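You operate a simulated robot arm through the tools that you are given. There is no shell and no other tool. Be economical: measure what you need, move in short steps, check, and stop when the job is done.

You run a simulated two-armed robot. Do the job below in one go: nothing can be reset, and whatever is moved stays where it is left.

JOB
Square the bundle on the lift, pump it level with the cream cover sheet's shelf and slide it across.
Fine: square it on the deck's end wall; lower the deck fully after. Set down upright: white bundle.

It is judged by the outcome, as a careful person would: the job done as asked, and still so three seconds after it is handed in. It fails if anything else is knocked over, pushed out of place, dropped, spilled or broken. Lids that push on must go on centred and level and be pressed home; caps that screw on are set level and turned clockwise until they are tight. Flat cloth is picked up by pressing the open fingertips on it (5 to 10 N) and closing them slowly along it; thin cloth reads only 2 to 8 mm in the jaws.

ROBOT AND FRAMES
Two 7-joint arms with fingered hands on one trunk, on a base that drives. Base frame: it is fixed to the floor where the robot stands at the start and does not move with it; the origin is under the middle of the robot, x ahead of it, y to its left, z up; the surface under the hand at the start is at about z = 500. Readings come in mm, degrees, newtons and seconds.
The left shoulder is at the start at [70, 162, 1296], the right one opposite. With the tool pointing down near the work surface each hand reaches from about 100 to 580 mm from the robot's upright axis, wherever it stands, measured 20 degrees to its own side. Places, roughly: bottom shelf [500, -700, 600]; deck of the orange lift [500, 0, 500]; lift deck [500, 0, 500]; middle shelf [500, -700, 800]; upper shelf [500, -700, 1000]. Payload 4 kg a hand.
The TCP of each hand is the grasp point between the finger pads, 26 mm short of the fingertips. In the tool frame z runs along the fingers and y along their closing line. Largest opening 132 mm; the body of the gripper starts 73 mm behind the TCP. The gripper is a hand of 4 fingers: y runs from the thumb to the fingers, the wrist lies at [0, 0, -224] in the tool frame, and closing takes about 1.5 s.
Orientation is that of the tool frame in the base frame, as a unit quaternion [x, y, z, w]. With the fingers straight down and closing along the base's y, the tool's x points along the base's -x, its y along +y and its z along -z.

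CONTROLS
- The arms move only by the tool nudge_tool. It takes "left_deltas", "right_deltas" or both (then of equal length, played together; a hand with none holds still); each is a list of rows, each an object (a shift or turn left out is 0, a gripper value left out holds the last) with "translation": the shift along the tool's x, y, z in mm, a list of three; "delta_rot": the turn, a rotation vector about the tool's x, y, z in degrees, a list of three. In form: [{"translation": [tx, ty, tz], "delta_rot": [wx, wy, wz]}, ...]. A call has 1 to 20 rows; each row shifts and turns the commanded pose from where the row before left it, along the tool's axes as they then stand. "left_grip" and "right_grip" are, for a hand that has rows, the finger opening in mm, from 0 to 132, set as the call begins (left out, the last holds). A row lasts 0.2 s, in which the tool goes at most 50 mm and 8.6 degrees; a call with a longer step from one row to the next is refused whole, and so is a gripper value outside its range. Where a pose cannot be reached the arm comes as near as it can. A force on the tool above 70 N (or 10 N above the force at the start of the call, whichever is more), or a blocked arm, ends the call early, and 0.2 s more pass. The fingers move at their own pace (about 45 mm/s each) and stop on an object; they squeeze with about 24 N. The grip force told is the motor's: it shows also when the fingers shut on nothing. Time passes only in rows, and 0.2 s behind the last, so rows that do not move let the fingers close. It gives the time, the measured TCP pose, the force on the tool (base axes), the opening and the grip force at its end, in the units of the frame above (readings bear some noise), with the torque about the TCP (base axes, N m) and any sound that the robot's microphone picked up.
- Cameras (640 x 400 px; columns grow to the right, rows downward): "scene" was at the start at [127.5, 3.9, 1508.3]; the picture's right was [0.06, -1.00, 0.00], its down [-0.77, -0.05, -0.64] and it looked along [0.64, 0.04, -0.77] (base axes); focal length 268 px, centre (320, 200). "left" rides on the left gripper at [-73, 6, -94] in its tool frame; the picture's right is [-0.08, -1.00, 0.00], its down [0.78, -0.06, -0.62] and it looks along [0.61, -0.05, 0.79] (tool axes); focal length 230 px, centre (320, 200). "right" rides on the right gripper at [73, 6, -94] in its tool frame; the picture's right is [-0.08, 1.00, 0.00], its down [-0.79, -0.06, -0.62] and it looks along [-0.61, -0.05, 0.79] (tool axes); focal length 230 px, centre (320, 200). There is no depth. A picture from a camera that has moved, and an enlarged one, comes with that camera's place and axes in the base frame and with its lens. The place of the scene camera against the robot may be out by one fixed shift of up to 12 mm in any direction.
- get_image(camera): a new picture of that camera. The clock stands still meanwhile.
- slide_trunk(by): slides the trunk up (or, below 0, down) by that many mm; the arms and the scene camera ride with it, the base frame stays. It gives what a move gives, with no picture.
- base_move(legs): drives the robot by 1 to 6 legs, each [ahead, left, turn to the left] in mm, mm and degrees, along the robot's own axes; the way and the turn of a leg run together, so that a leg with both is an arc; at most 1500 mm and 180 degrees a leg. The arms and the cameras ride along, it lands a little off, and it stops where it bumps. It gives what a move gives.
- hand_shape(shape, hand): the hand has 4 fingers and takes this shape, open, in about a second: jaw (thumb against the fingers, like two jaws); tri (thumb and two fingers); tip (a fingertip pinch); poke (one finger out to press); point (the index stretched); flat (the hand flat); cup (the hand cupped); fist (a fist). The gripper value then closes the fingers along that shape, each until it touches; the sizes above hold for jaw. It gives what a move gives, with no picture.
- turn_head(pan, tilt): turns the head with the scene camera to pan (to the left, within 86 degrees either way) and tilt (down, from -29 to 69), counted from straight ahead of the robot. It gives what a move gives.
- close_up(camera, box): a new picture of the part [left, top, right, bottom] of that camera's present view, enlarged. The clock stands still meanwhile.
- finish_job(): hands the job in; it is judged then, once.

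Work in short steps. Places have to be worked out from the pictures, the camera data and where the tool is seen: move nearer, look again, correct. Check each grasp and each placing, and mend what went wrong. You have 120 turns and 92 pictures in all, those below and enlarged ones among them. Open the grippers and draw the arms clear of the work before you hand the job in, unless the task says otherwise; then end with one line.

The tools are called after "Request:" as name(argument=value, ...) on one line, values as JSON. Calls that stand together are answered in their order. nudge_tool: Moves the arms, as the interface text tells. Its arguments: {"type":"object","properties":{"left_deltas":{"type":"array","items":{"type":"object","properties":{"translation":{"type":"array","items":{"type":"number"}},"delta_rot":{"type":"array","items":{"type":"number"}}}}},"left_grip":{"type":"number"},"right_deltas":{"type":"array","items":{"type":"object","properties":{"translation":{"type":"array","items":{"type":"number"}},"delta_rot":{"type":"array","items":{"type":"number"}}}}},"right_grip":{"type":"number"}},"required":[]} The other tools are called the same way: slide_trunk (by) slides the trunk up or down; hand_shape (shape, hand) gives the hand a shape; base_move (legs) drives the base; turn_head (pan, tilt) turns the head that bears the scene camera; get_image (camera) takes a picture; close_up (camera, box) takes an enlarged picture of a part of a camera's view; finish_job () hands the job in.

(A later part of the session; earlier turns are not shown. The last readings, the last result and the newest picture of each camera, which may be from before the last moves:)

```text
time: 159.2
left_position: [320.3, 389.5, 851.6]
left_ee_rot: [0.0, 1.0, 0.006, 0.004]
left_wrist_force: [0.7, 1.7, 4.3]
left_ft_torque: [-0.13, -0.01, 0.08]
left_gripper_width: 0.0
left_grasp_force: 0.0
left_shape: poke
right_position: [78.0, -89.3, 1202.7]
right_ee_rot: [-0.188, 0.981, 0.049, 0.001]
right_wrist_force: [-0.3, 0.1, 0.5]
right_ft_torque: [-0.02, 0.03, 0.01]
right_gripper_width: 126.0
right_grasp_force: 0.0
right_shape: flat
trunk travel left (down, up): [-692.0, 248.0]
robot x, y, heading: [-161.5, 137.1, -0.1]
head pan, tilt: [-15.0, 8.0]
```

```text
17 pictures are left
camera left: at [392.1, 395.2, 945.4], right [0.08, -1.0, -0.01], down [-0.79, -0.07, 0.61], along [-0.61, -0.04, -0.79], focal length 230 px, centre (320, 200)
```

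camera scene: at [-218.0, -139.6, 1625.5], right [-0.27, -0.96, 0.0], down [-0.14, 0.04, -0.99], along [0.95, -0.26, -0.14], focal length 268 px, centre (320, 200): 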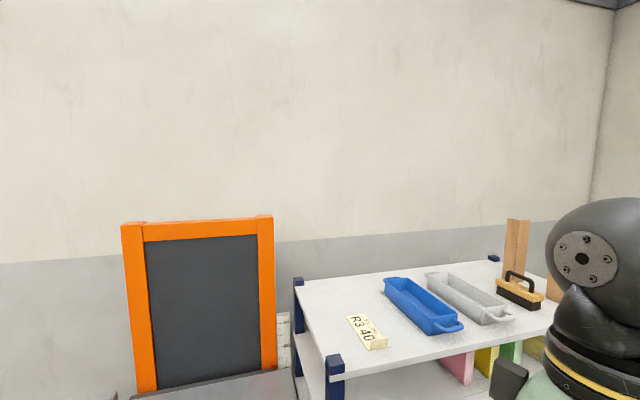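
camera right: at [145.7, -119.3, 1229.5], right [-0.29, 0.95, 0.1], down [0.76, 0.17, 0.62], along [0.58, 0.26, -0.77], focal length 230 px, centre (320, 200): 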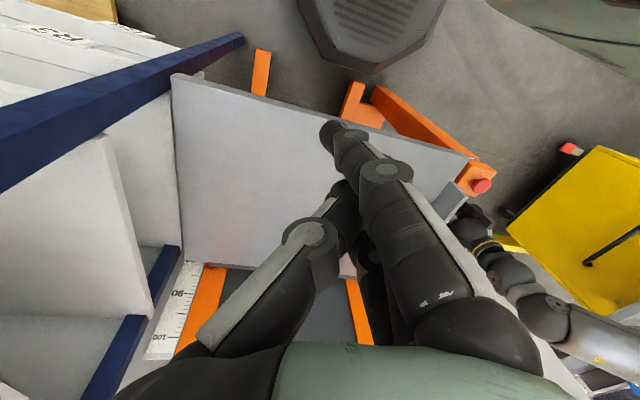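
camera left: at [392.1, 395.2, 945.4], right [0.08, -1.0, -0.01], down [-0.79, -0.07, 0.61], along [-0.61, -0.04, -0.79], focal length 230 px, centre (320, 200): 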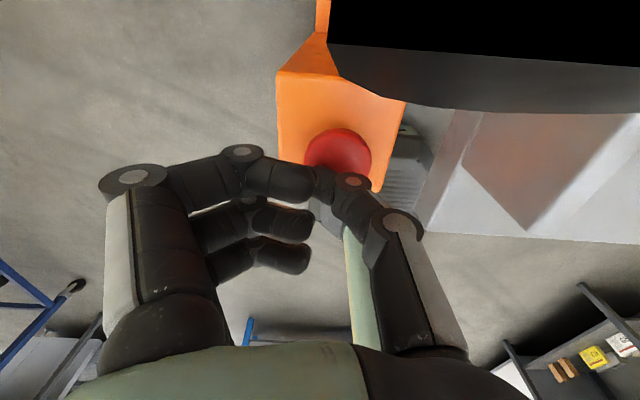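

The lever has sprung back up and its end is touching my hand camera. I raise again, tilt the hand so the camera leans away from the lever, and come down again.

Request:
slide_trunk(by=120)

Request:
nudge_tool(left_deltas=[{"delta_rot": [0, -7.5, 0]}, {"delta_rot": [0, -7.5, 0]}, {"delta_rot": [0, -7.5, 0]}, {}])

Request:
slide_trunk(by=-120)

Request:
get_image(camera="left")

```text
time: 160.7
left_position: [320.1, 391.4, 971.0]
left_ee_rot: [0.001, 1.0, 0.005, 0.003]
left_wrist_force: [0.2, -0.5, 0.7]
left_ft_torque: [0.01, 0.01, 0.02]
left_gripper_width: 0.1
left_grasp_force: 0.0
left_shape: poke
right_position: [79.4, -91.1, 1323.3]
right_ee_rot: [-0.187, 0.981, 0.049, 0.002]
right_wrist_force: [-0.1, 0.2, -0.3]
right_ft_torque: [0.03, 0.03, -0.01]
right_gripper_width: 125.9
right_grasp_force: 0.0
right_shape: flat
trunk travel left (down, up): [-812.0, 128.0]
robot x, y, heading: [-163.5, 136.6, 0.1]
head pan, tilt: [-15.0, 8.0]
```

```text
time: 161.7
left_position: [321.5, 392.1, 969.9]
left_ee_rot: [0.002, 0.98, 0.005, 0.199]
left_wrist_force: [-0.2, 1.3, 0.0]
left_ft_torque: [0.0, -0.01, 0.0]
left_gripper_width: 0.0
left_grasp_force: 0.1
left_shape: poke
right_position: [78.8, -91.3, 1322.6]
right_ee_rot: [-0.187, 0.981, 0.049, 0.001]
right_wrist_force: [0.2, 0.3, -0.9]
right_ft_torque: [0.02, -0.02, -0.01]
right_gripper_width: 125.9
right_grasp_force: 0.0
right_shape: flat
trunk travel left (down, up): [-812.0, 128.0]
robot x, y, heading: [-162.4, 132.4, 0.1]
head pan, tilt: [-15.0, 8.0]
```

```text
time: 163.2
left_position: [321.4, 390.7, 850.8]
left_ee_rot: [0.002, 0.98, 0.005, 0.199]
left_wrist_force: [0.2, 0.2, 2.5]
left_ft_torque: [-0.03, -0.03, -0.03]
left_gripper_width: 0.0
left_grasp_force: 0.1
left_shape: poke
right_position: [77.5, -90.3, 1202.6]
right_ee_rot: [-0.187, 0.981, 0.05, 0.002]
right_wrist_force: [-0.7, -1.2, 0.6]
right_ft_torque: [0.01, 0.02, -0.01]
right_gripper_width: 125.9
right_grasp_force: 0.0
right_shape: flat
trunk travel left (down, up): [-692.0, 248.0]
robot x, y, heading: [-162.2, 136.8, 0.2]
head pan, tilt: [-15.0, 8.0]
```

```text
16 pictures are left
camera left: at [350.9, 394.4, 965.7], right [0.07, -1.0, 0.02], down [-0.96, -0.06, 0.26], along [-0.26, -0.04, -0.96], focal length 230 px, centre (320, 200)
```

left: 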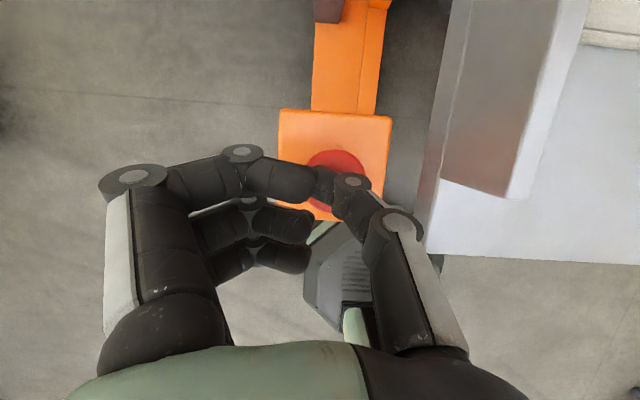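

The finger seems to be just touching the button (2.5 N). I do a brief tap: 6 mm down and straight back up.

Request:
nudge_tool(left_deltas=[{"translation": [1.2, 0, 2.8]}, {"translation": [1.2, 0, 2.8]}, {"translation": [-1.2, 0, -2.8]}, {"translation": [-5, 0, -12]}])

Request:
turn_head(pan=-15, tilt=42)

Request:
close_up(camera="scene", box=[160, 60, 480, 380])

```text
time: 164.2
left_position: [320.4, 391.6, 859.6]
left_ee_rot: [0.002, 0.98, 0.005, 0.197]
left_wrist_force: [-0.6, 0.2, -0.3]
left_ft_torque: [-0.03, 0.0, 0.02]
left_gripper_width: 0.0
left_grasp_force: 0.1
left_shape: poke
right_position: [78.0, -90.7, 1201.7]
right_ee_rot: [-0.187, 0.981, 0.049, 0.003]
right_wrist_force: [-0.1, -0.8, -0.2]
right_ft_torque: [0.0, -0.03, 0.0]
right_gripper_width: 126.3
right_grasp_force: 0.0
right_shape: flat
trunk travel left (down, up): [-692.0, 248.0]
robot x, y, heading: [-165.4, 135.6, 0.1]
head pan, tilt: [-15.0, 8.0]
```

```text
time: 165.2
left_position: [321.1, 390.0, 858.3]
left_ee_rot: [0.002, 0.98, 0.004, 0.198]
left_wrist_force: [-0.2, 0.0, -0.3]
left_ft_torque: [-0.04, 0.01, 0.0]
left_gripper_width: 0.1
left_grasp_force: 0.2
left_shape: poke
right_position: [78.8, -90.7, 1202.5]
right_ee_rot: [-0.187, 0.981, 0.049, 0.002]
right_wrist_force: [-0.5, -1.1, -0.7]
right_ft_torque: [-0.02, 0.01, -0.02]
right_gripper_width: 125.9
right_grasp_force: 0.1
right_shape: flat
trunk travel left (down, up): [-692.0, 248.0]
robot x, y, heading: [-160.2, 139.4, -0.1]
head pan, tilt: [-15.0, 42.0]
```

```text
1.25 times, centred on (320, 220) of scene
camera zoom: at [-30.1, 112.7, 1436.8], right [-0.26, -0.97, 0.0], down [-0.65, 0.17, -0.74], along [0.72, -0.19, -0.67], focal length 335 px, centre (320, 175)
```

zoom: 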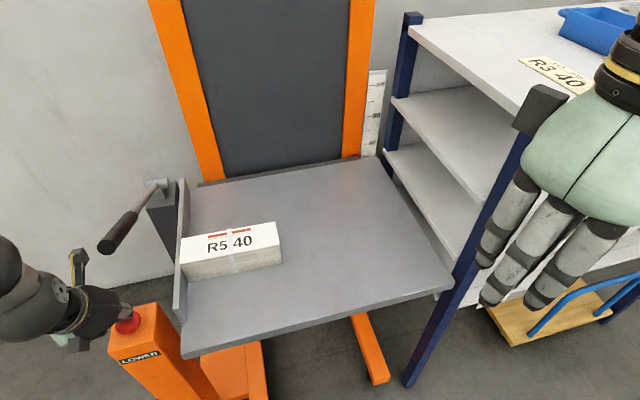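

Request:
close_up(camera="scene", box=[330, 105, 400, 205])

```text
4.00 times, centred on (365, 155) of scene
camera zoom: at [-30.1, 112.7, 1436.8], right [-0.26, -0.97, 0.0], down [-0.65, 0.17, -0.74], along [0.72, -0.19, -0.67], focal length 1071 px, centre (140, 380)
```

zoom: 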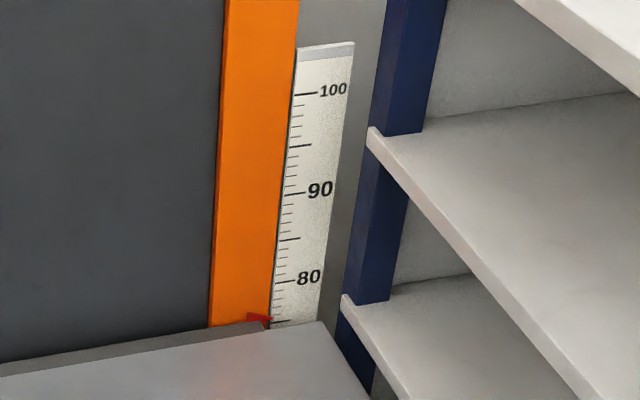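

The tap lowered the deck to a pointer reading of ~75.2 (it was 81.5), so the button acts only while held. One full stroke (+46 mm) should bring it to about 79.8, level with the shelf. I go back to the lever.

Request:
slide_trunk(by=125)

Request:
nudge_tool(left_deltas=[{"delta_rot": [0, 7.5, 0]}, {"delta_rot": [0, 7.5, 0]}, {"delta_rot": [0, 7.7, 0]}, {"translation": [0, -6, -40]}, {"translation": [0, 0, -40]}])

Request:
hand_shape(shape="jaw", hand="left")

Request:
base_move(legs=[[135, 0, 0]])

```text
time: 166.7
left_position: [321.9, 390.5, 984.8]
left_ee_rot: [0.002, 0.98, 0.004, 0.198]
left_wrist_force: [0.4, 0.0, -0.5]
left_ft_torque: [-0.03, 0.02, -0.01]
left_gripper_width: 0.0
left_grasp_force: 0.1
left_shape: poke
right_position: [79.0, -91.0, 1328.2]
right_ee_rot: [-0.187, 0.981, 0.049, 0.002]
right_wrist_force: [0.3, 0.0, 0.5]
right_ft_torque: [-0.01, 0.0, -0.03]
right_gripper_width: 126.2
right_grasp_force: 0.0
right_shape: flat
trunk travel left (down, up): [-817.0, 123.0]
robot x, y, heading: [-161.3, 140.2, 0.1]
head pan, tilt: [-15.0, 42.0]
```

```text
time: 167.9
left_position: [318.8, 385.0, 1068.6]
left_ee_rot: [0.001, 1.0, 0.005, 0.001]
left_wrist_force: [0.4, -0.4, -0.7]
left_ft_torque: [-0.01, -0.04, 0.0]
left_gripper_width: 0.0
left_grasp_force: 0.1
left_shape: poke
right_position: [77.1, -90.3, 1328.2]
right_ee_rot: [-0.187, 0.981, 0.049, 0.002]
right_wrist_force: [-0.6, 0.5, -0.6]
right_ft_torque: [0.03, 0.03, 0.02]
right_gripper_width: 125.9
right_grasp_force: 0.0
right_shape: flat
trunk travel left (down, up): [-817.0, 123.0]
robot x, y, heading: [-158.8, 138.3, -0.2]
head pan, tilt: [-15.0, 42.0]
```

```text
time: 168.8
left_position: [321.4, 386.6, 1066.3]
left_ee_rot: [0.001, 1.0, 0.004, 0.001]
left_wrist_force: [-0.3, -0.4, -0.2]
left_ft_torque: [-0.02, -0.01, -0.01]
left_gripper_width: 132.0
left_grasp_force: 0.1
left_shape: jaw
right_position: [79.5, -90.3, 1326.8]
right_ee_rot: [-0.187, 0.981, 0.048, 0.001]
right_wrist_force: [-1.0, 0.6, 0.0]
right_ft_torque: [0.03, 0.0, 0.0]
right_gripper_width: 126.0
right_grasp_force: 0.1
right_shape: flat
trunk travel left (down, up): [-817.0, 123.0]
robot x, y, heading: [-162.5, 135.2, 0.2]
head pan, tilt: [-15.0, 42.0]
```

```text
time: 170.2
left_position: [452.5, 387.6, 1067.9]
left_ee_rot: [-0.001, 1.0, 0.005, 0.002]
left_wrist_force: [-0.1, 0.5, -0.4]
left_ft_torque: [-0.01, -0.01, -0.02]
left_gripper_width: 131.8
left_grasp_force: 0.1
left_shape: jaw
right_position: [210.3, -89.1, 1329.2]
right_ee_rot: [-0.188, 0.981, 0.049, 0.002]
right_wrist_force: [0.1, -0.5, 1.0]
right_ft_torque: [-0.01, 0.0, -0.02]
right_gripper_width: 126.1
right_grasp_force: 0.1
right_shape: flat
trunk travel left (down, up): [-817.0, 123.0]
robot x, y, heading: [-23.9, 134.1, -0.1]
head pan, tilt: [-15.0, 42.0]
```

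Over the handle again at y≈387. I lower 182 mm, close, and do one identical down stroke.

Request:
slide_trunk(by=-182)

Request:
nudge_tool(left_deltas=[{}, {}, {}, {}, {}, {}, {}, {}], left_grip=0)

Request:
nudge_tool(left_deltas=[{"translation": [10, 0, 20]}, {"translation": [9, 0, 20]}, {"translation": [8, 0, 20]}, {"translation": [6, 0, 20]}, {"translation": [4, 0, 20]}])

Request:
close_up(camera="scene", box=[345, 90, 425, 210])

```text
time: 172.2
left_position: [454.2, 386.9, 884.2]
left_ee_rot: [-0.001, 1.0, 0.005, 0.002]
left_wrist_force: [0.8, -0.1, -0.7]
left_ft_torque: [0.02, 0.02, 0.0]
left_gripper_width: 132.0
left_grasp_force: 0.0
left_shape: jaw
right_position: [213.8, -89.4, 1144.5]
right_ee_rot: [-0.188, 0.981, 0.049, 0.001]
right_wrist_force: [-0.4, 0.3, 0.0]
right_ft_torque: [-0.04, 0.0, 0.0]
right_gripper_width: 126.0
right_grasp_force: 0.1
right_shape: flat
trunk travel left (down, up): [-635.0, 305.0]
robot x, y, heading: [-26.0, 133.4, -0.0]
head pan, tilt: [-15.0, 42.0]
```

```text
time: 174.0
left_position: [454.1, 387.6, 885.6]
left_ee_rot: [0.0, 1.0, 0.005, 0.001]
left_wrist_force: [0.3, -0.7, 0.2]
left_ft_torque: [-0.01, 0.03, 0.02]
left_gripper_width: 0.0
left_grasp_force: 12.8
left_shape: jaw
right_position: [213.2, -89.7, 1144.9]
right_ee_rot: [-0.189, 0.981, 0.049, 0.001]
right_wrist_force: [0.0, -0.1, 0.2]
right_ft_torque: [0.02, -0.01, 0.0]
right_gripper_width: 126.0
right_grasp_force: 0.1
right_shape: flat
trunk travel left (down, up): [-635.0, 305.0]
robot x, y, heading: [-29.9, 131.2, 0.1]
head pan, tilt: [-15.0, 42.0]
```

```text
time: 175.2
left_position: [415.2, 387.5, 783.5]
left_ee_rot: [-0.001, 1.0, 0.004, 0.001]
left_wrist_force: [0.8, -2.6, 3.6]
left_ft_torque: [0.08, 0.01, -0.04]
left_gripper_width: 0.0
left_grasp_force: 24.2
left_shape: jaw
right_position: [214.1, -89.9, 1145.5]
right_ee_rot: [-0.188, 0.981, 0.049, 0.001]
right_wrist_force: [-0.9, -0.3, 0.3]
right_ft_torque: [0.04, -0.01, -0.02]
right_gripper_width: 126.1
right_grasp_force: 0.0
right_shape: flat
trunk travel left (down, up): [-635.0, 305.0]
robot x, y, heading: [-28.1, 135.4, 0.1]
head pan, tilt: [-15.0, 42.0]
```

```text
3.33 times, centred on (385, 150) of scene
camera zoom: at [104.6, 112.7, 1379.8], right [-0.26, -0.97, 0.0], down [-0.65, 0.17, -0.74], along [0.72, -0.19, -0.67], focal length 892 px, centre (103, 367)
```

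zoom: 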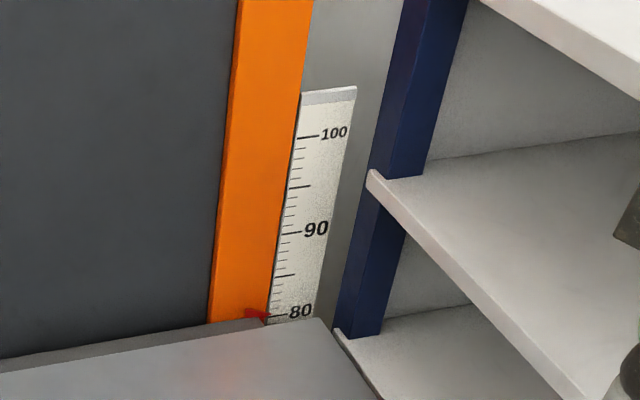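

The pointer now reads ~80, level with the R3 shelf. I release the lever, rise, drive right over the bundle, and try turning the hand 90° to grip it across its width.

Request:
nudge_tool(left_deltas=[{}, {}, {}, {}, {}, {}, {}], left_grip=132)

Request:
slide_trunk(by=225)

Request:
base_move(legs=[[15, -150, 0]])

Request:
nudge_tool(left_deltas=[{"delta_rot": [0, 0, -8.5]}, {"delta_rot": [0, 0, -8.5]}, {"delta_rot": [0, 0, -8.5]}, {"delta_rot": [0, 0, -8.5]}, {"delta_rot": [0, 0, -8.5]}, {"delta_rot": [0, 0, -8.5]}, {"delta_rot": [0, 0, -8.5]}, {"delta_rot": [0, 0, -8.5]}, {"delta_rot": [0, 0, -8.5]}, {"delta_rot": [0, 0, -8.5]}, {"delta_rot": [0, 0, -5]}])

```text
time: 176.8
left_position: [415.6, 387.3, 784.7]
left_ee_rot: [-0.002, 1.0, 0.005, 0.002]
left_wrist_force: [-0.1, -0.5, 2.8]
left_ft_torque: [0.1, 0.07, 0.04]
left_gripper_width: 131.7
left_grasp_force: 0.2
left_shape: jaw
right_position: [213.0, -89.4, 1145.4]
right_ee_rot: [-0.189, 0.981, 0.05, 0.002]
right_wrist_force: [1.2, -0.5, -0.6]
right_ft_torque: [0.0, -0.01, -0.01]
right_gripper_width: 126.2
right_grasp_force: 0.0
right_shape: flat
trunk travel left (down, up): [-635.0, 305.0]
robot x, y, heading: [-27.0, 133.6, -0.2]
head pan, tilt: [-15.0, 42.0]
```

```text
time: 179.1
left_position: [416.2, 386.9, 1010.5]
left_ee_rot: [0.0, 1.0, 0.005, 0.001]
left_wrist_force: [0.6, -0.1, -0.1]
left_ft_torque: [-0.01, -0.02, -0.01]
left_gripper_width: 131.9
left_grasp_force: 0.1
left_shape: jaw
right_position: [213.7, -89.7, 1370.8]
right_ee_rot: [-0.189, 0.981, 0.049, 0.001]
right_wrist_force: [0.2, 1.2, -0.4]
right_ft_torque: [0.05, 0.03, -0.01]
right_gripper_width: 126.3
right_grasp_force: 0.0
right_shape: flat
trunk travel left (down, up): [-860.0, 80.0]
robot x, y, heading: [-27.8, 137.5, -0.0]
head pan, tilt: [-15.0, 42.0]
```

```text
time: 180.5
left_position: [430.1, 239.5, 1008.7]
left_ee_rot: [-0.002, 1.0, 0.003, 0.001]
left_wrist_force: [-0.6, 0.3, 0.2]
left_ft_torque: [-0.01, 0.0, -0.03]
left_gripper_width: 131.7
left_grasp_force: 0.1
left_shape: jaw
right_position: [228.5, -238.3, 1371.3]
right_ee_rot: [-0.191, 0.981, 0.047, 0.002]
right_wrist_force: [0.2, -1.0, 0.9]
right_ft_torque: [0.0, 0.0, 0.01]
right_gripper_width: 125.9
right_grasp_force: 0.1
right_shape: flat
trunk travel left (down, up): [-860.0, 80.0]
robot x, y, heading: [-13.3, -15.7, 0.4]
head pan, tilt: [-15.0, 42.0]
```

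```text
time: 182.9
left_position: [431.3, 237.7, 1010.3]
left_ee_rot: [0.709, -0.705, -0.003, -0.004]
left_wrist_force: [-0.5, -0.5, 0.6]
left_ft_torque: [-0.01, 0.04, 0.0]
left_gripper_width: 132.0
left_grasp_force: 0.0
left_shape: jaw
right_position: [230.1, -240.7, 1371.4]
right_ee_rot: [-0.189, 0.981, 0.048, 0.001]
right_wrist_force: [0.6, 0.0, -0.2]
right_ft_torque: [0.01, -0.02, -0.01]
right_gripper_width: 125.9
right_grasp_force: 0.1
right_shape: flat
trunk travel left (down, up): [-860.0, 80.0]
robot x, y, heading: [-8.1, -15.1, 0.7]
head pan, tilt: [-15.0, 42.0]
```

The 90° turn is reached exactly. I check alignment over the bundle with the left camera.

Request:
get_image(camera="left")

```text
12 pictures are left
camera left: at [422.9, 310.3, 1103.8], right [1.0, 0.08, 0.0], down [0.07, -0.79, 0.61], along [0.05, -0.61, -0.79], focal length 230 px, centre (320, 200)
```

left: 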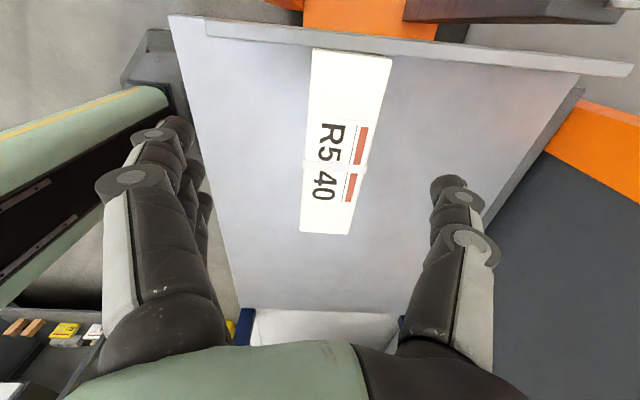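

Bundle spans x 415–489, y 62–290. I centre on x=452, y≈242 and lower so fingertips are ~10 mm above the deck, then close.

Request:
nudge_tool(left_deltas=[{"translation": [-2, -10, 0]}, {"translation": [-2, -11, 0]}, {}])

Request:
slide_trunk(by=-172)

Request:
nudge_tool(left_deltas=[{}, {}, {}, {}, {}, {}, {}], left_grip=55)

Request:
get_image(camera="left")

```text
time: 183.7
left_position: [451.4, 243.2, 1010.5]
left_ee_rot: [0.709, -0.705, -0.003, -0.005]
left_wrist_force: [0.5, 0.0, 0.5]
left_ft_torque: [-0.01, -0.02, 0.02]
left_gripper_width: 132.1
left_grasp_force: 0.1
left_shape: jaw
right_position: [229.2, -241.5, 1370.8]
right_ee_rot: [-0.189, 0.981, 0.049, 0.002]
right_wrist_force: [0.1, 0.7, 0.5]
right_ft_torque: [0.0, 0.0, -0.02]
right_gripper_width: 126.2
right_grasp_force: 0.2
right_shape: flat
trunk travel left (down, up): [-860.0, 80.0]
robot x, y, heading: [-12.9, -16.4, 0.3]
head pan, tilt: [-15.0, 42.0]
```

```text
time: 185.7
left_position: [452.1, 242.8, 838.1]
left_ee_rot: [0.708, -0.706, -0.004, -0.004]
left_wrist_force: [0.4, -0.2, -0.6]
left_ft_torque: [-0.01, -0.01, 0.0]
left_gripper_width: 131.8
left_grasp_force: 0.0
left_shape: jaw
right_position: [229.2, -240.3, 1198.9]
right_ee_rot: [-0.189, 0.981, 0.048, 0.001]
right_wrist_force: [0.1, 0.2, 0.8]
right_ft_torque: [-0.02, -0.01, -0.01]
right_gripper_width: 126.0
right_grasp_force: 0.1
right_shape: flat
trunk travel left (down, up): [-688.0, 252.0]
robot x, y, heading: [-10.8, -17.9, 0.2]
head pan, tilt: [-15.0, 42.0]
```

```text
time: 187.3
left_position: [452.0, 243.2, 836.5]
left_ee_rot: [0.708, -0.706, -0.003, -0.005]
left_wrist_force: [-1.2, 0.1, 0.5]
left_ft_torque: [-0.03, 0.0, -0.04]
left_gripper_width: 62.1
left_grasp_force: 23.9
left_shape: jaw
right_position: [229.9, -240.8, 1198.2]
right_ee_rot: [-0.189, 0.981, 0.048, 0.001]
right_wrist_force: [0.0, 0.1, -0.5]
right_ft_torque: [0.0, -0.01, -0.01]
right_gripper_width: 126.2
right_grasp_force: 0.0
right_shape: flat
trunk travel left (down, up): [-688.0, 252.0]
robot x, y, heading: [-10.0, -14.3, 0.2]
head pan, tilt: [-15.0, 42.0]
```

```text
11 pictures are left
camera left: at [444.3, 314.9, 931.4], right [1.0, 0.08, 0.0], down [0.06, -0.79, 0.61], along [0.05, -0.61, -0.79], focal length 230 px, centre (320, 200)
```

left: 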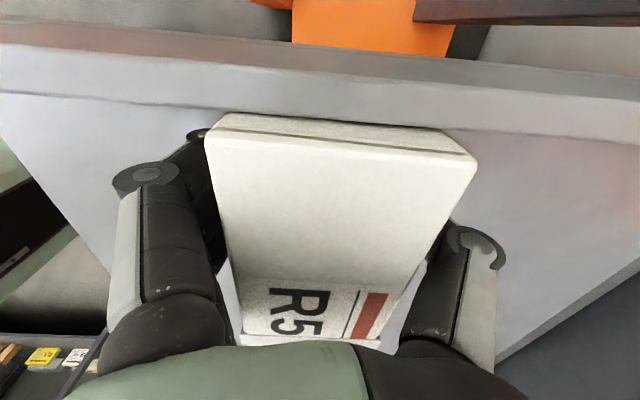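

The bundle is gripped (62 mm, 24 N). Before driving right I pull my right hand back and up, clear of the rack.

Request:
nudge_tool(right_deltas=[{"translation": [18, 5, -35]}, {"translation": [18, 5, -35]}, {"translation": [18, 5, -35]}, {"translation": [18, 5, -35]}, {"translation": [10, 0, -20]}])

```text
time: 188.5
left_position: [451.2, 243.1, 836.6]
left_ee_rot: [0.709, -0.705, -0.004, -0.005]
left_wrist_force: [-0.6, -0.7, -0.4]
left_ft_torque: [0.01, 0.07, -0.04]
left_gripper_width: 62.3
left_grasp_force: 24.0
left_shape: jaw
right_position: [141.8, -185.4, 1283.2]
right_ee_rot: [-0.181, 0.982, 0.046, 0.01]
right_wrist_force: [18.1, -6.8, 0.1]
right_ft_torque: [0.08, 0.08, -0.41]
right_gripper_width: 126.2
right_grasp_force: 0.1
right_shape: flat
right hand out of reach, approached as far as the arm can: row 1, 2, 3, 4, 5
trunk travel left (down, up): [-688.0, 252.0]
robot x, y, heading: [-13.0, -13.3, 0.6]
head pan, tilt: [-15.0, 42.0]
stopped in row 5 (right hand): the force on the tool passed its limit at 87 N (the readings are from after the stop); the commanded pose is now the measured one
```

I ease the right hand off and then drag the bundle by driving right in stages.

Request:
nudge_tool(right_deltas=[{"translation": [-10, -6, 0]}, {"translation": [-8, -4, 0]}])

Request:
base_move(legs=[[0, -200, 0]])

Request:
base_move(legs=[[0, -130, 0]])

Request:
turn_head(pan=10, tilt=48)

Request:
get_image(camera="scene")

```text
time: 189.1
left_position: [451.2, 242.9, 836.5]
left_ee_rot: [0.708, -0.706, -0.003, -0.004]
left_wrist_force: [-1.1, 0.9, -0.6]
left_ft_torque: [0.01, 0.03, -0.05]
left_gripper_width: 62.1
left_grasp_force: 24.0
left_shape: jaw
right_position: [161.8, -184.7, 1278.8]
right_ee_rot: [-0.182, 0.982, 0.046, 0.009]
right_wrist_force: [-0.3, -0.4, 0.3]
right_ft_torque: [0.0, 0.0, -0.03]
right_gripper_width: 126.1
right_grasp_force: 0.0
right_shape: flat
right hand out of reach, approached as far as the arm can: row 1
trunk travel left (down, up): [-688.0, 252.0]
robot x, y, heading: [-14.6, -19.3, 0.3]
head pan, tilt: [-15.0, 42.0]
```

```text
time: 190.7
left_position: [452.3, 50.3, 837.6]
left_ee_rot: [0.71, -0.704, -0.002, -0.005]
left_wrist_force: [0.0, 3.1, -0.1]
left_ft_torque: [-0.02, -0.02, -0.01]
left_gripper_width: 62.0
left_grasp_force: 24.1
left_shape: jaw
right_position: [163.0, -377.8, 1278.7]
right_ee_rot: [-0.185, 0.982, 0.046, 0.01]
right_wrist_force: [-0.7, 0.8, 0.9]
right_ft_torque: [0.01, 0.02, -0.02]
right_gripper_width: 126.0
right_grasp_force: 0.1
right_shape: flat
trunk travel left (down, up): [-688.0, 252.0]
robot x, y, heading: [-9.5, -207.3, 0.4]
head pan, tilt: [-15.0, 42.0]
```

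```text
time: 191.9
left_position: [443.0, -73.7, 837.3]
left_ee_rot: [0.713, -0.702, -0.004, -0.005]
left_wrist_force: [-0.5, 3.4, -0.3]
left_ft_torque: [0.04, 0.04, -0.04]
left_gripper_width: 62.3
left_grasp_force: 23.6
left_shape: jaw
right_position: [156.3, -505.0, 1277.7]
right_ee_rot: [-0.188, 0.981, 0.046, 0.009]
right_wrist_force: [-0.7, 0.2, -0.9]
right_ft_torque: [0.02, -0.02, -0.02]
right_gripper_width: 126.4
right_grasp_force: 0.1
right_shape: flat
trunk travel left (down, up): [-688.0, 252.0]
robot x, y, heading: [-17.5, -338.1, 0.7]
head pan, tilt: [-15.0, 42.0]
```

```text
time: 192.8
left_position: [443.5, -73.0, 837.4]
left_ee_rot: [0.713, -0.701, -0.003, -0.006]
left_wrist_force: [0.3, -2.4, -0.7]
left_ft_torque: [-0.05, 0.01, 0.02]
left_gripper_width: 62.1
left_grasp_force: 23.3
left_shape: jaw
right_position: [156.9, -505.2, 1277.4]
right_ee_rot: [-0.188, 0.981, 0.046, 0.009]
right_wrist_force: [-0.6, 0.1, 0.2]
right_ft_torque: [0.01, -0.02, 0.01]
right_gripper_width: 126.1
right_grasp_force: 0.1
right_shape: flat
trunk travel left (down, up): [-688.0, 252.0]
robot x, y, heading: [-14.9, -338.5, 0.8]
head pan, tilt: [10.0, 48.0]
```

```text
10 pictures are left
camera scene: at [110.3, -324.0, 1424.3], right [0.19, -0.98, 0.0], down [-0.73, -0.14, -0.67], along [0.66, 0.13, -0.74], focal length 268 px, centre (320, 200)
```

scene: 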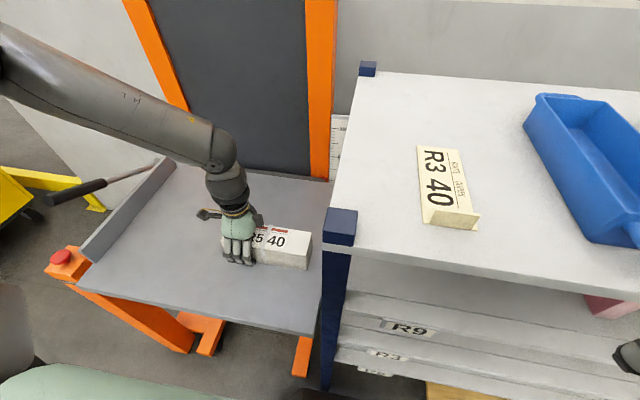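

Sliding cleanly with ~3 N. I continue across the gap by another 150 mm.

Request:
base_move(legs=[[0, -80, -0.5]])

Request:
base_move(legs=[[0, -70, 0]])

Request:
get_image(camera="scene")

```text
time: 193.9
left_position: [446.3, -153.7, 837.9]
left_ee_rot: [0.711, -0.703, -0.005, -0.007]
left_wrist_force: [0.4, 5.8, 0.1]
left_ft_torque: [0.05, 0.0, 0.01]
left_gripper_width: 62.2
left_grasp_force: 23.5
left_shape: jaw
right_position: [154.9, -585.4, 1279.4]
right_ee_rot: [-0.184, 0.982, 0.044, 0.008]
right_wrist_force: [-0.4, -0.5, -0.1]
right_ft_torque: [0.05, -0.02, -0.01]
right_gripper_width: 126.1
right_grasp_force: 0.0
right_shape: flat
trunk travel left (down, up): [-688.0, 252.0]
robot x, y, heading: [-16.8, -416.6, 0.2]
head pan, tilt: [10.0, 48.0]
```

```text
time: 194.9
left_position: [446.9, -222.3, 836.8]
left_ee_rot: [0.711, -0.703, -0.005, -0.007]
left_wrist_force: [2.0, 4.4, 0.9]
left_ft_torque: [0.02, 0.0, 0.04]
left_gripper_width: 62.0
left_grasp_force: 23.9
left_shape: jaw
right_position: [155.8, -654.7, 1277.6]
right_ee_rot: [-0.183, 0.982, 0.045, 0.009]
right_wrist_force: [0.2, -0.2, 0.0]
right_ft_torque: [-0.03, -0.01, -0.01]
right_gripper_width: 125.9
right_grasp_force: 0.1
right_shape: flat
trunk travel left (down, up): [-688.0, 252.0]
robot x, y, heading: [-18.6, -486.9, 0.3]
head pan, tilt: [10.0, 48.0]
```

```text
9 pictures are left
camera scene: at [110.9, -471.4, 1424.3], right [0.18, -0.98, 0.0], down [-0.73, -0.13, -0.67], along [0.66, 0.12, -0.74], focal length 268 px, centre (320, 200)
```

scene: 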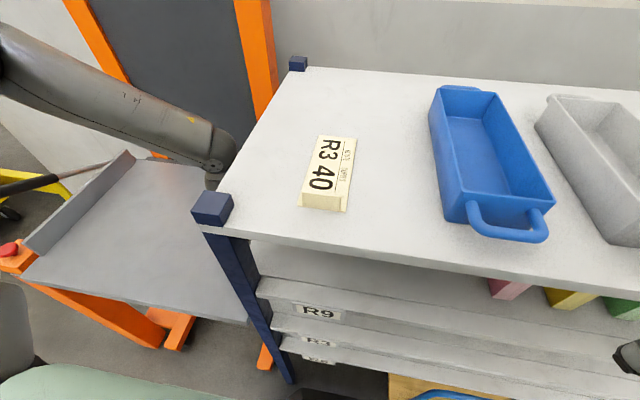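

The bundle now bridges deck and shelf (y -175…-403). I release, rise, move back to the left, close the fingers and tilt them to point right for the final push.

Request:
nudge_tool(left_deltas=[{}, {}, {}, {}, {}, {}], left_grip=120)

Request:
slide_trunk(by=110)

Request:
base_move(legs=[[0, 140, 0]])

Request:
nudge_tool(left_deltas=[{"delta_rot": [0, 7.5, 0]}, {"delta_rot": [0, 7.5, 0]}, {"delta_rot": [0, 7.5, 0]}, {"delta_rot": [0, 7.5, 0]}, {"delta_rot": [0, 7.5, 0]}, {"delta_rot": [0, 7.5, 0]}, {}], left_grip=15)

Request:
get_image(camera="left")

```text
time: 196.3
left_position: [448.1, -224.1, 836.4]
left_ee_rot: [0.71, -0.704, -0.005, -0.008]
left_wrist_force: [-0.4, -0.1, 0.0]
left_ft_torque: [0.01, 0.02, -0.03]
left_gripper_width: 119.5
left_grasp_force: 0.0
left_shape: jaw
right_position: [156.5, -655.1, 1278.9]
right_ee_rot: [-0.184, 0.982, 0.046, 0.009]
right_wrist_force: [-1.1, -0.3, -0.6]
right_ft_torque: [0.04, 0.04, -0.04]
right_gripper_width: 126.2
right_grasp_force: 0.1
right_shape: flat
trunk travel left (down, up): [-688.0, 252.0]
robot x, y, heading: [-16.6, -487.2, 0.3]
head pan, tilt: [10.0, 48.0]
```

```text
time: 197.7
left_position: [447.2, -224.6, 946.5]
left_ee_rot: [0.711, -0.703, -0.006, -0.008]
left_wrist_force: [-0.4, 0.3, 0.6]
left_ft_torque: [-0.01, -0.03, 0.03]
left_gripper_width: 119.7
left_grasp_force: 0.0
left_shape: jaw
right_position: [155.8, -655.3, 1388.3]
right_ee_rot: [-0.183, 0.982, 0.046, 0.01]
right_wrist_force: [0.2, -0.1, 0.8]
right_ft_torque: [0.0, 0.01, -0.02]
right_gripper_width: 126.0
right_grasp_force: 0.0
right_shape: flat
trunk travel left (down, up): [-798.0, 142.0]
robot x, y, heading: [-18.0, -486.9, 0.3]
head pan, tilt: [10.0, 48.0]
```

```text
time: 199.1
left_position: [445.5, -81.4, 946.4]
left_ee_rot: [0.711, -0.703, -0.007, -0.008]
left_wrist_force: [0.2, -0.5, -0.1]
left_ft_torque: [0.02, 0.04, -0.03]
left_gripper_width: 119.9
left_grasp_force: 0.1
left_shape: jaw
right_position: [155.6, -513.8, 1388.1]
right_ee_rot: [-0.185, 0.982, 0.047, 0.009]
right_wrist_force: [-1.6, -0.2, -0.3]
right_ft_torque: [-0.01, 0.02, -0.01]
right_gripper_width: 126.0
right_grasp_force: 0.0
right_shape: flat
trunk travel left (down, up): [-798.0, 142.0]
robot x, y, heading: [-14.9, -344.5, 0.4]
head pan, tilt: [10.0, 48.0]
```

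```text
time: 200.7
left_position: [444.9, -80.4, 948.2]
left_ee_rot: [0.66, -0.652, 0.268, 0.261]
left_wrist_force: [0.1, -0.3, -0.2]
left_ft_torque: [0.02, 0.02, 0.03]
left_gripper_width: 15.5
left_grasp_force: 0.1
left_shape: jaw
right_position: [156.0, -513.5, 1389.2]
right_ee_rot: [-0.184, 0.982, 0.045, 0.009]
right_wrist_force: [0.1, 0.3, 0.4]
right_ft_torque: [0.0, 0.01, -0.01]
right_gripper_width: 126.0
right_grasp_force: 0.1
right_shape: flat
trunk travel left (down, up): [-798.0, 142.0]
robot x, y, heading: [-17.1, -345.2, 0.3]
head pan, tilt: [10.0, 48.0]
```

```text
8 pictures are left
camera left: at [436.9, 36.6, 963.9], right [1.0, 0.07, -0.05], down [0.06, -0.14, 0.99], along [0.06, -0.99, -0.14], focal length 230 px, centre (320, 200)
```

left: 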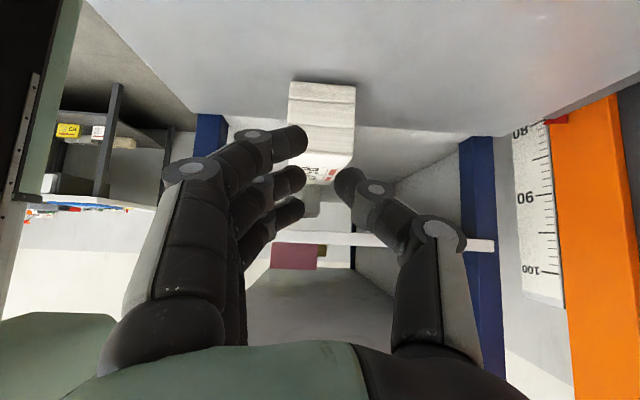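

The tilt is reached. I lower to TCP z≈850 so the fingertips clear the deck, and push right by driving 110 mm.

Request:
slide_trunk(by=-97)

Request:
base_move(legs=[[0, -110, 0]])

Request:
get_image(camera="left")

```text
time: 202.0
left_position: [444.5, -81.0, 851.2]
left_ee_rot: [0.659, -0.652, 0.267, 0.262]
left_wrist_force: [-0.4, 0.5, 0.2]
left_ft_torque: [0.04, -0.02, 0.0]
left_gripper_width: 15.8
left_grasp_force: 0.1
left_shape: jaw
right_position: [155.1, -512.9, 1292.0]
right_ee_rot: [-0.185, 0.982, 0.046, 0.009]
right_wrist_force: [1.0, -0.1, 0.0]
right_ft_torque: [-0.02, 0.02, -0.03]
right_gripper_width: 125.9
right_grasp_force: 0.0
right_shape: flat
trunk travel left (down, up): [-701.0, 239.0]
robot x, y, heading: [-15.0, -343.5, 0.4]
head pan, tilt: [10.0, 48.0]
```

```text
time: 203.2
left_position: [446.7, -188.5, 850.1]
left_ee_rot: [0.659, -0.653, 0.267, 0.262]
left_wrist_force: [-0.5, -0.2, -0.8]
left_ft_torque: [0.0, 0.02, -0.01]
left_gripper_width: 15.6
left_grasp_force: 0.0
left_shape: jaw
right_position: [155.9, -619.3, 1290.5]
right_ee_rot: [-0.183, 0.982, 0.044, 0.009]
right_wrist_force: [0.0, 0.3, -0.5]
right_ft_torque: [-0.05, 0.02, 0.02]
right_gripper_width: 126.1
right_grasp_force: 0.0
right_shape: flat
trunk travel left (down, up): [-701.0, 239.0]
robot x, y, heading: [-16.5, -452.0, 0.2]
head pan, tilt: [10.0, 48.0]
```

```text
7 pictures are left
camera left: at [438.1, -71.5, 866.5], right [1.0, 0.07, -0.05], down [0.06, -0.14, 0.99], along [0.06, -0.99, -0.14], focal length 230 px, centre (320, 200)
```

left: 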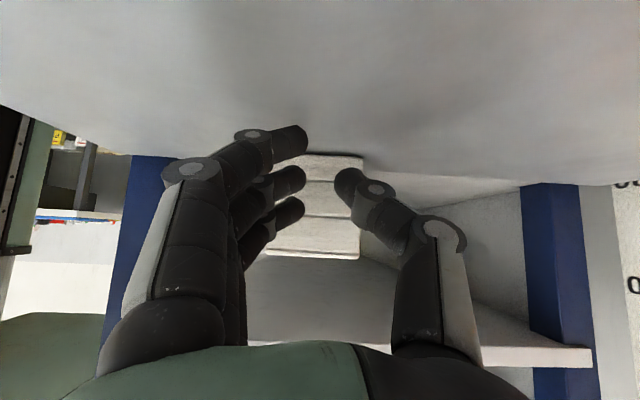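

The fingers are in contact and the bundle is moving (tail near y≈-220). I push another 110 mm so the tail is well onto the shelf.

Request:
base_move(legs=[[0, -60, 0]])

Request:
base_move(legs=[[0, -55, 0]])

Request:
get_image(camera="left")

```text
time: 204.1
left_position: [447.3, -246.7, 849.3]
left_ee_rot: [0.658, -0.653, 0.268, 0.264]
left_wrist_force: [-0.7, 0.1, -0.2]
left_ft_torque: [-0.05, 0.0, -0.01]
left_gripper_width: 15.7
left_grasp_force: 0.0
left_shape: jaw
right_position: [156.3, -674.6, 1289.9]
right_ee_rot: [-0.183, 0.982, 0.043, 0.009]
right_wrist_force: [-0.2, 0.8, 0.6]
right_ft_torque: [-0.06, -0.02, -0.01]
right_gripper_width: 126.1
right_grasp_force: 0.0
right_shape: flat
trunk travel left (down, up): [-701.0, 239.0]
robot x, y, heading: [-16.2, -512.2, 0.2]
head pan, tilt: [10.0, 48.0]
```

```text
time: 205.1
left_position: [446.5, -297.7, 848.7]
left_ee_rot: [0.659, -0.652, 0.269, 0.263]
left_wrist_force: [-0.2, 0.5, 0.1]
left_ft_torque: [-0.04, -0.03, -0.04]
left_gripper_width: 15.6
left_grasp_force: 0.1
left_shape: jaw
right_position: [156.3, -726.3, 1292.6]
right_ee_rot: [-0.185, 0.982, 0.043, 0.009]
right_wrist_force: [-0.1, 0.3, -0.7]
right_ft_torque: [-0.05, 0.02, 0.01]
right_gripper_width: 126.1
right_grasp_force: 0.1
right_shape: flat
trunk travel left (down, up): [-701.0, 239.0]
robot x, y, heading: [-15.5, -563.9, 0.3]
head pan, tilt: [10.0, 48.0]
```

```text
6 pictures are left
camera left: at [438.2, -180.0, 865.0], right [1.0, 0.07, -0.05], down [0.06, -0.13, 0.99], along [0.06, -0.99, -0.14], focal length 230 px, centre (320, 200)
```

left: 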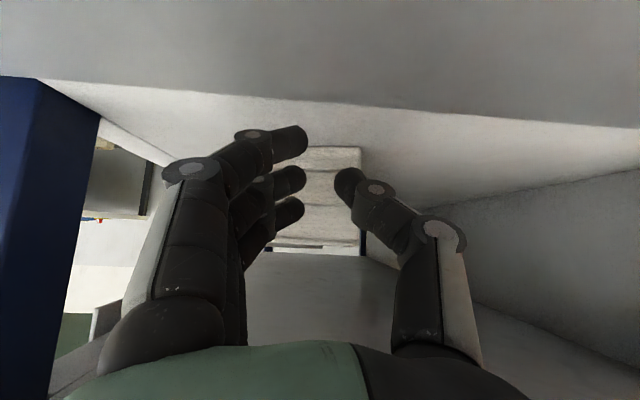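

The bundle is fully on the R3 shelf: its tail is at y≈-347, about 45 mm inside the edge, and upright. I withdraw left, rise, untilt and untwist the hand.

Request:
base_move(legs=[[0, 240, 0]])

Request:
slide_trunk(by=150)

Request:
nudge_tool(left_deltas=[{"delta_rot": [0, -7.5, 0]}, {"delta_rot": [0, -7.5, 0]}, {"delta_rot": [0, -7.5, 0]}, {"delta_rot": [0, -7.5, 0]}, {"delta_rot": [0, -7.5, 0]}, {"delta_rot": [0, -7, 0]}, {"delta_rot": [0, 0, 8.5]}, {"delta_rot": [0, 0, 8.5]}, {"delta_rot": [0, 0, 8.5]}, {"delta_rot": [0, 0, 8.5]}, {"delta_rot": [0, 0, 8.5]}, {"delta_rot": [0, 0, 8.5]}, {"delta_rot": [0, 0, 8.5]}, {"delta_rot": [0, 0, 8.5]}, {"delta_rot": [0, 0, 8.5]}, {"delta_rot": [0, 0, 8.5]}, {"delta_rot": [0, 0, 5]}, {}])

Request:
hand_shape(shape="poke", hand="left")

```text
time: 206.8
left_position: [444.5, -63.7, 849.7]
left_ee_rot: [0.659, -0.652, 0.267, 0.262]
left_wrist_force: [0.0, -0.2, -0.3]
left_ft_torque: [0.0, -0.05, 0.0]
left_gripper_width: 15.3
left_grasp_force: 0.0
left_shape: jaw
right_position: [154.6, -494.2, 1290.5]
right_ee_rot: [-0.184, 0.982, 0.045, 0.01]
right_wrist_force: [0.7, -0.9, 0.0]
right_ft_torque: [-0.01, 0.02, -0.03]
right_gripper_width: 126.3
right_grasp_force: 0.1
right_shape: flat
trunk travel left (down, up): [-701.0, 239.0]
robot x, y, heading: [-19.9, -326.4, 0.6]
head pan, tilt: [10.0, 48.0]
```

```text
time: 208.6
left_position: [444.8, -64.2, 999.6]
left_ee_rot: [0.66, -0.652, 0.267, 0.262]
left_wrist_force: [0.4, 0.0, 0.0]
left_ft_torque: [-0.01, 0.03, -0.01]
left_gripper_width: 15.4
left_grasp_force: 0.0
left_shape: jaw
right_position: [155.1, -495.2, 1441.5]
right_ee_rot: [-0.185, 0.982, 0.045, 0.01]
right_wrist_force: [-0.4, 0.0, 0.2]
right_ft_torque: [-0.02, 0.01, 0.0]
right_gripper_width: 126.0
right_grasp_force: 0.1
right_shape: flat
trunk travel left (down, up): [-851.0, 89.0]
robot x, y, heading: [-18.2, -324.7, 0.3]
head pan, tilt: [10.0, 48.0]
```

```text
time: 212.4
left_position: [445.5, -62.9, 1000.9]
left_ee_rot: [-0.004, 1.0, 0.005, 0.001]
left_wrist_force: [0.4, -0.1, 0.4]
left_ft_torque: [0.03, -0.03, 0.0]
left_gripper_width: 15.6
left_grasp_force: 0.1
left_shape: jaw
right_position: [154.6, -495.2, 1442.1]
right_ee_rot: [-0.183, 0.982, 0.045, 0.01]
right_wrist_force: [0.3, 0.1, -0.7]
right_ft_torque: [-0.02, 0.01, 0.03]
right_gripper_width: 126.2
right_grasp_force: 0.0
right_shape: flat
trunk travel left (down, up): [-851.0, 89.0]
robot x, y, heading: [-14.2, -326.8, 0.3]
head pan, tilt: [10.0, 48.0]
```

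```text
time: 213.3
left_position: [444.9, -63.1, 999.2]
left_ee_rot: [-0.005, 1.0, 0.004, 0.001]
left_wrist_force: [0.3, -0.7, 0.2]
left_ft_torque: [0.03, 0.01, -0.03]
left_gripper_width: 0.0
left_grasp_force: 0.0
left_shape: poke
right_position: [155.2, -495.6, 1440.7]
right_ee_rot: [-0.183, 0.982, 0.045, 0.009]
right_wrist_force: [0.2, -0.3, 0.2]
right_ft_torque: [0.01, 0.03, 0.01]
right_gripper_width: 126.0
right_grasp_force: 0.0
right_shape: flat
trunk travel left (down, up): [-851.0, 89.0]
robot x, y, heading: [-21.2, -327.2, 0.6]
head pan, tilt: [10.0, 48.0]
```

Now drive the hand to above the LOWER button and tilt it as before.

Request:
base_move(legs=[[-124, 0, -0.4], [0, 454, 0]])

Request:
nudge_tool(left_deltas=[{"delta_rot": [0, -7.5, 0]}, {"delta_rot": [0, -7.5, 0]}, {"delta_rot": [0, -7.5, 0]}, {}])

Request:
get_image(camera="left")

```text
time: 216.9
left_position: [322.9, 402.9, 1001.6]
left_ee_rot: [-0.005, 1.0, 0.005, 0.002]
left_wrist_force: [0.4, 0.4, -0.6]
left_ft_torque: [0.02, 0.01, 0.01]
left_gripper_width: 0.0
left_grasp_force: 0.1
left_shape: poke
right_position: [31.5, -27.7, 1441.0]
right_ee_rot: [-0.183, 0.982, 0.046, 0.009]
right_wrist_force: [-0.7, 0.5, -0.6]
right_ft_torque: [0.01, 0.02, 0.0]
right_gripper_width: 126.1
right_grasp_force: 0.2
right_shape: flat
trunk travel left (down, up): [-851.0, 89.0]
robot x, y, heading: [-142.5, 143.5, 0.4]
head pan, tilt: [10.0, 48.0]
```

```text
time: 217.9
left_position: [323.0, 406.4, 1000.3]
left_ee_rot: [-0.004, 0.98, 0.006, 0.196]
left_wrist_force: [1.1, 1.3, -1.0]
left_ft_torque: [-0.02, -0.01, -0.02]
left_gripper_width: 0.0
left_grasp_force: 0.1
left_shape: poke
right_position: [31.1, -26.2, 1442.0]
right_ee_rot: [-0.182, 0.982, 0.045, 0.009]
right_wrist_force: [-0.3, 0.4, 0.2]
right_ft_torque: [-0.04, 0.02, 0.01]
right_gripper_width: 126.3
right_grasp_force: 0.1
right_shape: flat
trunk travel left (down, up): [-851.0, 89.0]
robot x, y, heading: [-140.7, 143.1, 0.4]
head pan, tilt: [10.0, 48.0]
```

```text
5 pictures are left
camera left: at [352.7, 410.3, 1114.6], right [0.08, -1.0, 0.02], down [-0.96, -0.07, 0.26], along [-0.26, -0.04, -0.96], focal length 230 px, centre (320, 200)
```

left: 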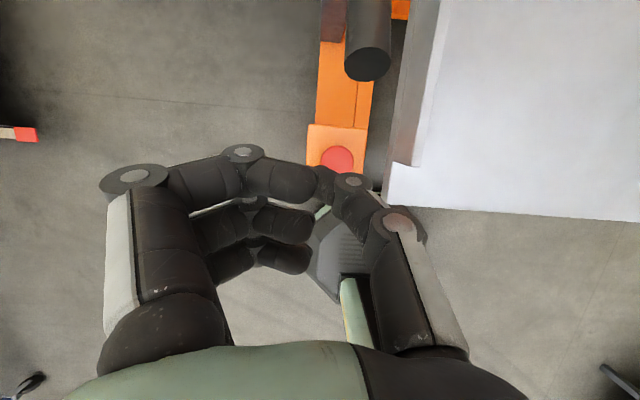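

I shift 15 mm right to be over the button, lower to contact, then press and hold.

Request:
nudge_tool(left_deltas=[{"translation": [1, -8, 0]}, {"translation": [1, -8, 0]}, {}])

Request:
slide_trunk(by=-148)

Request:
nudge_tool(left_deltas=[{"translation": [1.2, 0, 2.8]}, {"translation": [1.2, 0, 2.8]}, {"translation": [0.8, 0, 1.8]}, {}, {}, {}, {}, {}, {}, {}, {}, {}, {}, {}, {}, {}, {}, {}, {}, {}])

Request:
get_image(camera="scene")

```text
time: 218.7
left_position: [321.4, 389.3, 1000.0]
left_ee_rot: [-0.004, 0.98, 0.006, 0.197]
left_wrist_force: [0.1, 0.4, 0.2]
left_ft_torque: [0.0, -0.01, 0.0]
left_gripper_width: 0.0
left_grasp_force: 0.1
left_shape: poke
right_position: [30.3, -25.8, 1442.3]
right_ee_rot: [-0.183, 0.982, 0.045, 0.009]
right_wrist_force: [-0.2, -0.5, 0.4]
right_ft_torque: [0.01, 0.01, 0.0]
right_gripper_width: 126.0
right_grasp_force: 0.0
right_shape: flat
trunk travel left (down, up): [-851.0, 89.0]
robot x, y, heading: [-141.6, 142.4, 0.4]
head pan, tilt: [10.0, 48.0]
```

```text
time: 220.5
left_position: [321.0, 389.1, 852.1]
left_ee_rot: [-0.004, 0.98, 0.006, 0.197]
left_wrist_force: [-0.1, -0.7, 2.3]
left_ft_torque: [-0.01, -0.04, 0.0]
left_gripper_width: 0.4
left_grasp_force: 0.1
left_shape: poke
right_position: [31.4, -25.6, 1293.3]
right_ee_rot: [-0.182, 0.982, 0.045, 0.009]
right_wrist_force: [0.2, 0.3, 0.9]
right_ft_torque: [-0.03, 0.03, 0.0]
right_gripper_width: 126.1
right_grasp_force: 0.0
right_shape: flat
trunk travel left (down, up): [-703.0, 237.0]
robot x, y, heading: [-141.8, 141.4, -0.1]
head pan, tilt: [10.0, 48.0]
```

```text
time: 224.7
left_position: [318.9, 390.1, 844.9]
left_ee_rot: [-0.003, 0.98, 0.006, 0.198]
left_wrist_force: [4.3, -2.5, 25.3]
left_ft_torque: [0.07, -0.24, -0.05]
left_gripper_width: 0.0
left_grasp_force: 0.0
left_shape: poke
right_position: [29.7, -27.5, 1293.4]
right_ee_rot: [-0.183, 0.982, 0.046, 0.01]
right_wrist_force: [0.0, -0.7, -0.5]
right_ft_torque: [-0.01, 0.01, -0.01]
right_gripper_width: 126.1
right_grasp_force: 0.1
right_shape: flat
trunk travel left (down, up): [-703.0, 237.0]
robot x, y, heading: [-138.9, 143.8, 0.2]
head pan, tilt: [10.0, 48.0]
```

```text
4 pictures are left
camera scene: at [-14.7, 154.3, 1439.5], right [0.18, -0.98, 0.0], down [-0.73, -0.13, -0.67], along [0.66, 0.12, -0.74], focal length 268 px, centre (320, 200)
```

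scene: 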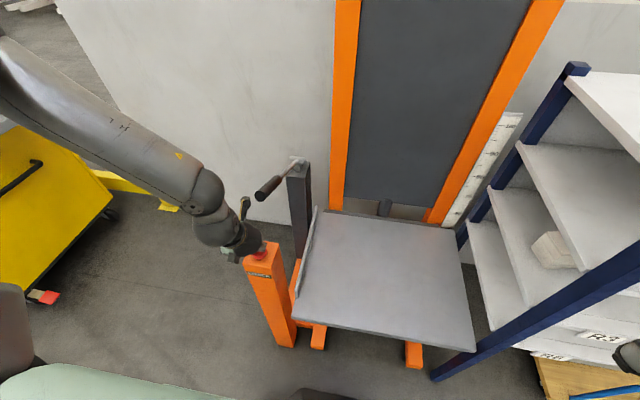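

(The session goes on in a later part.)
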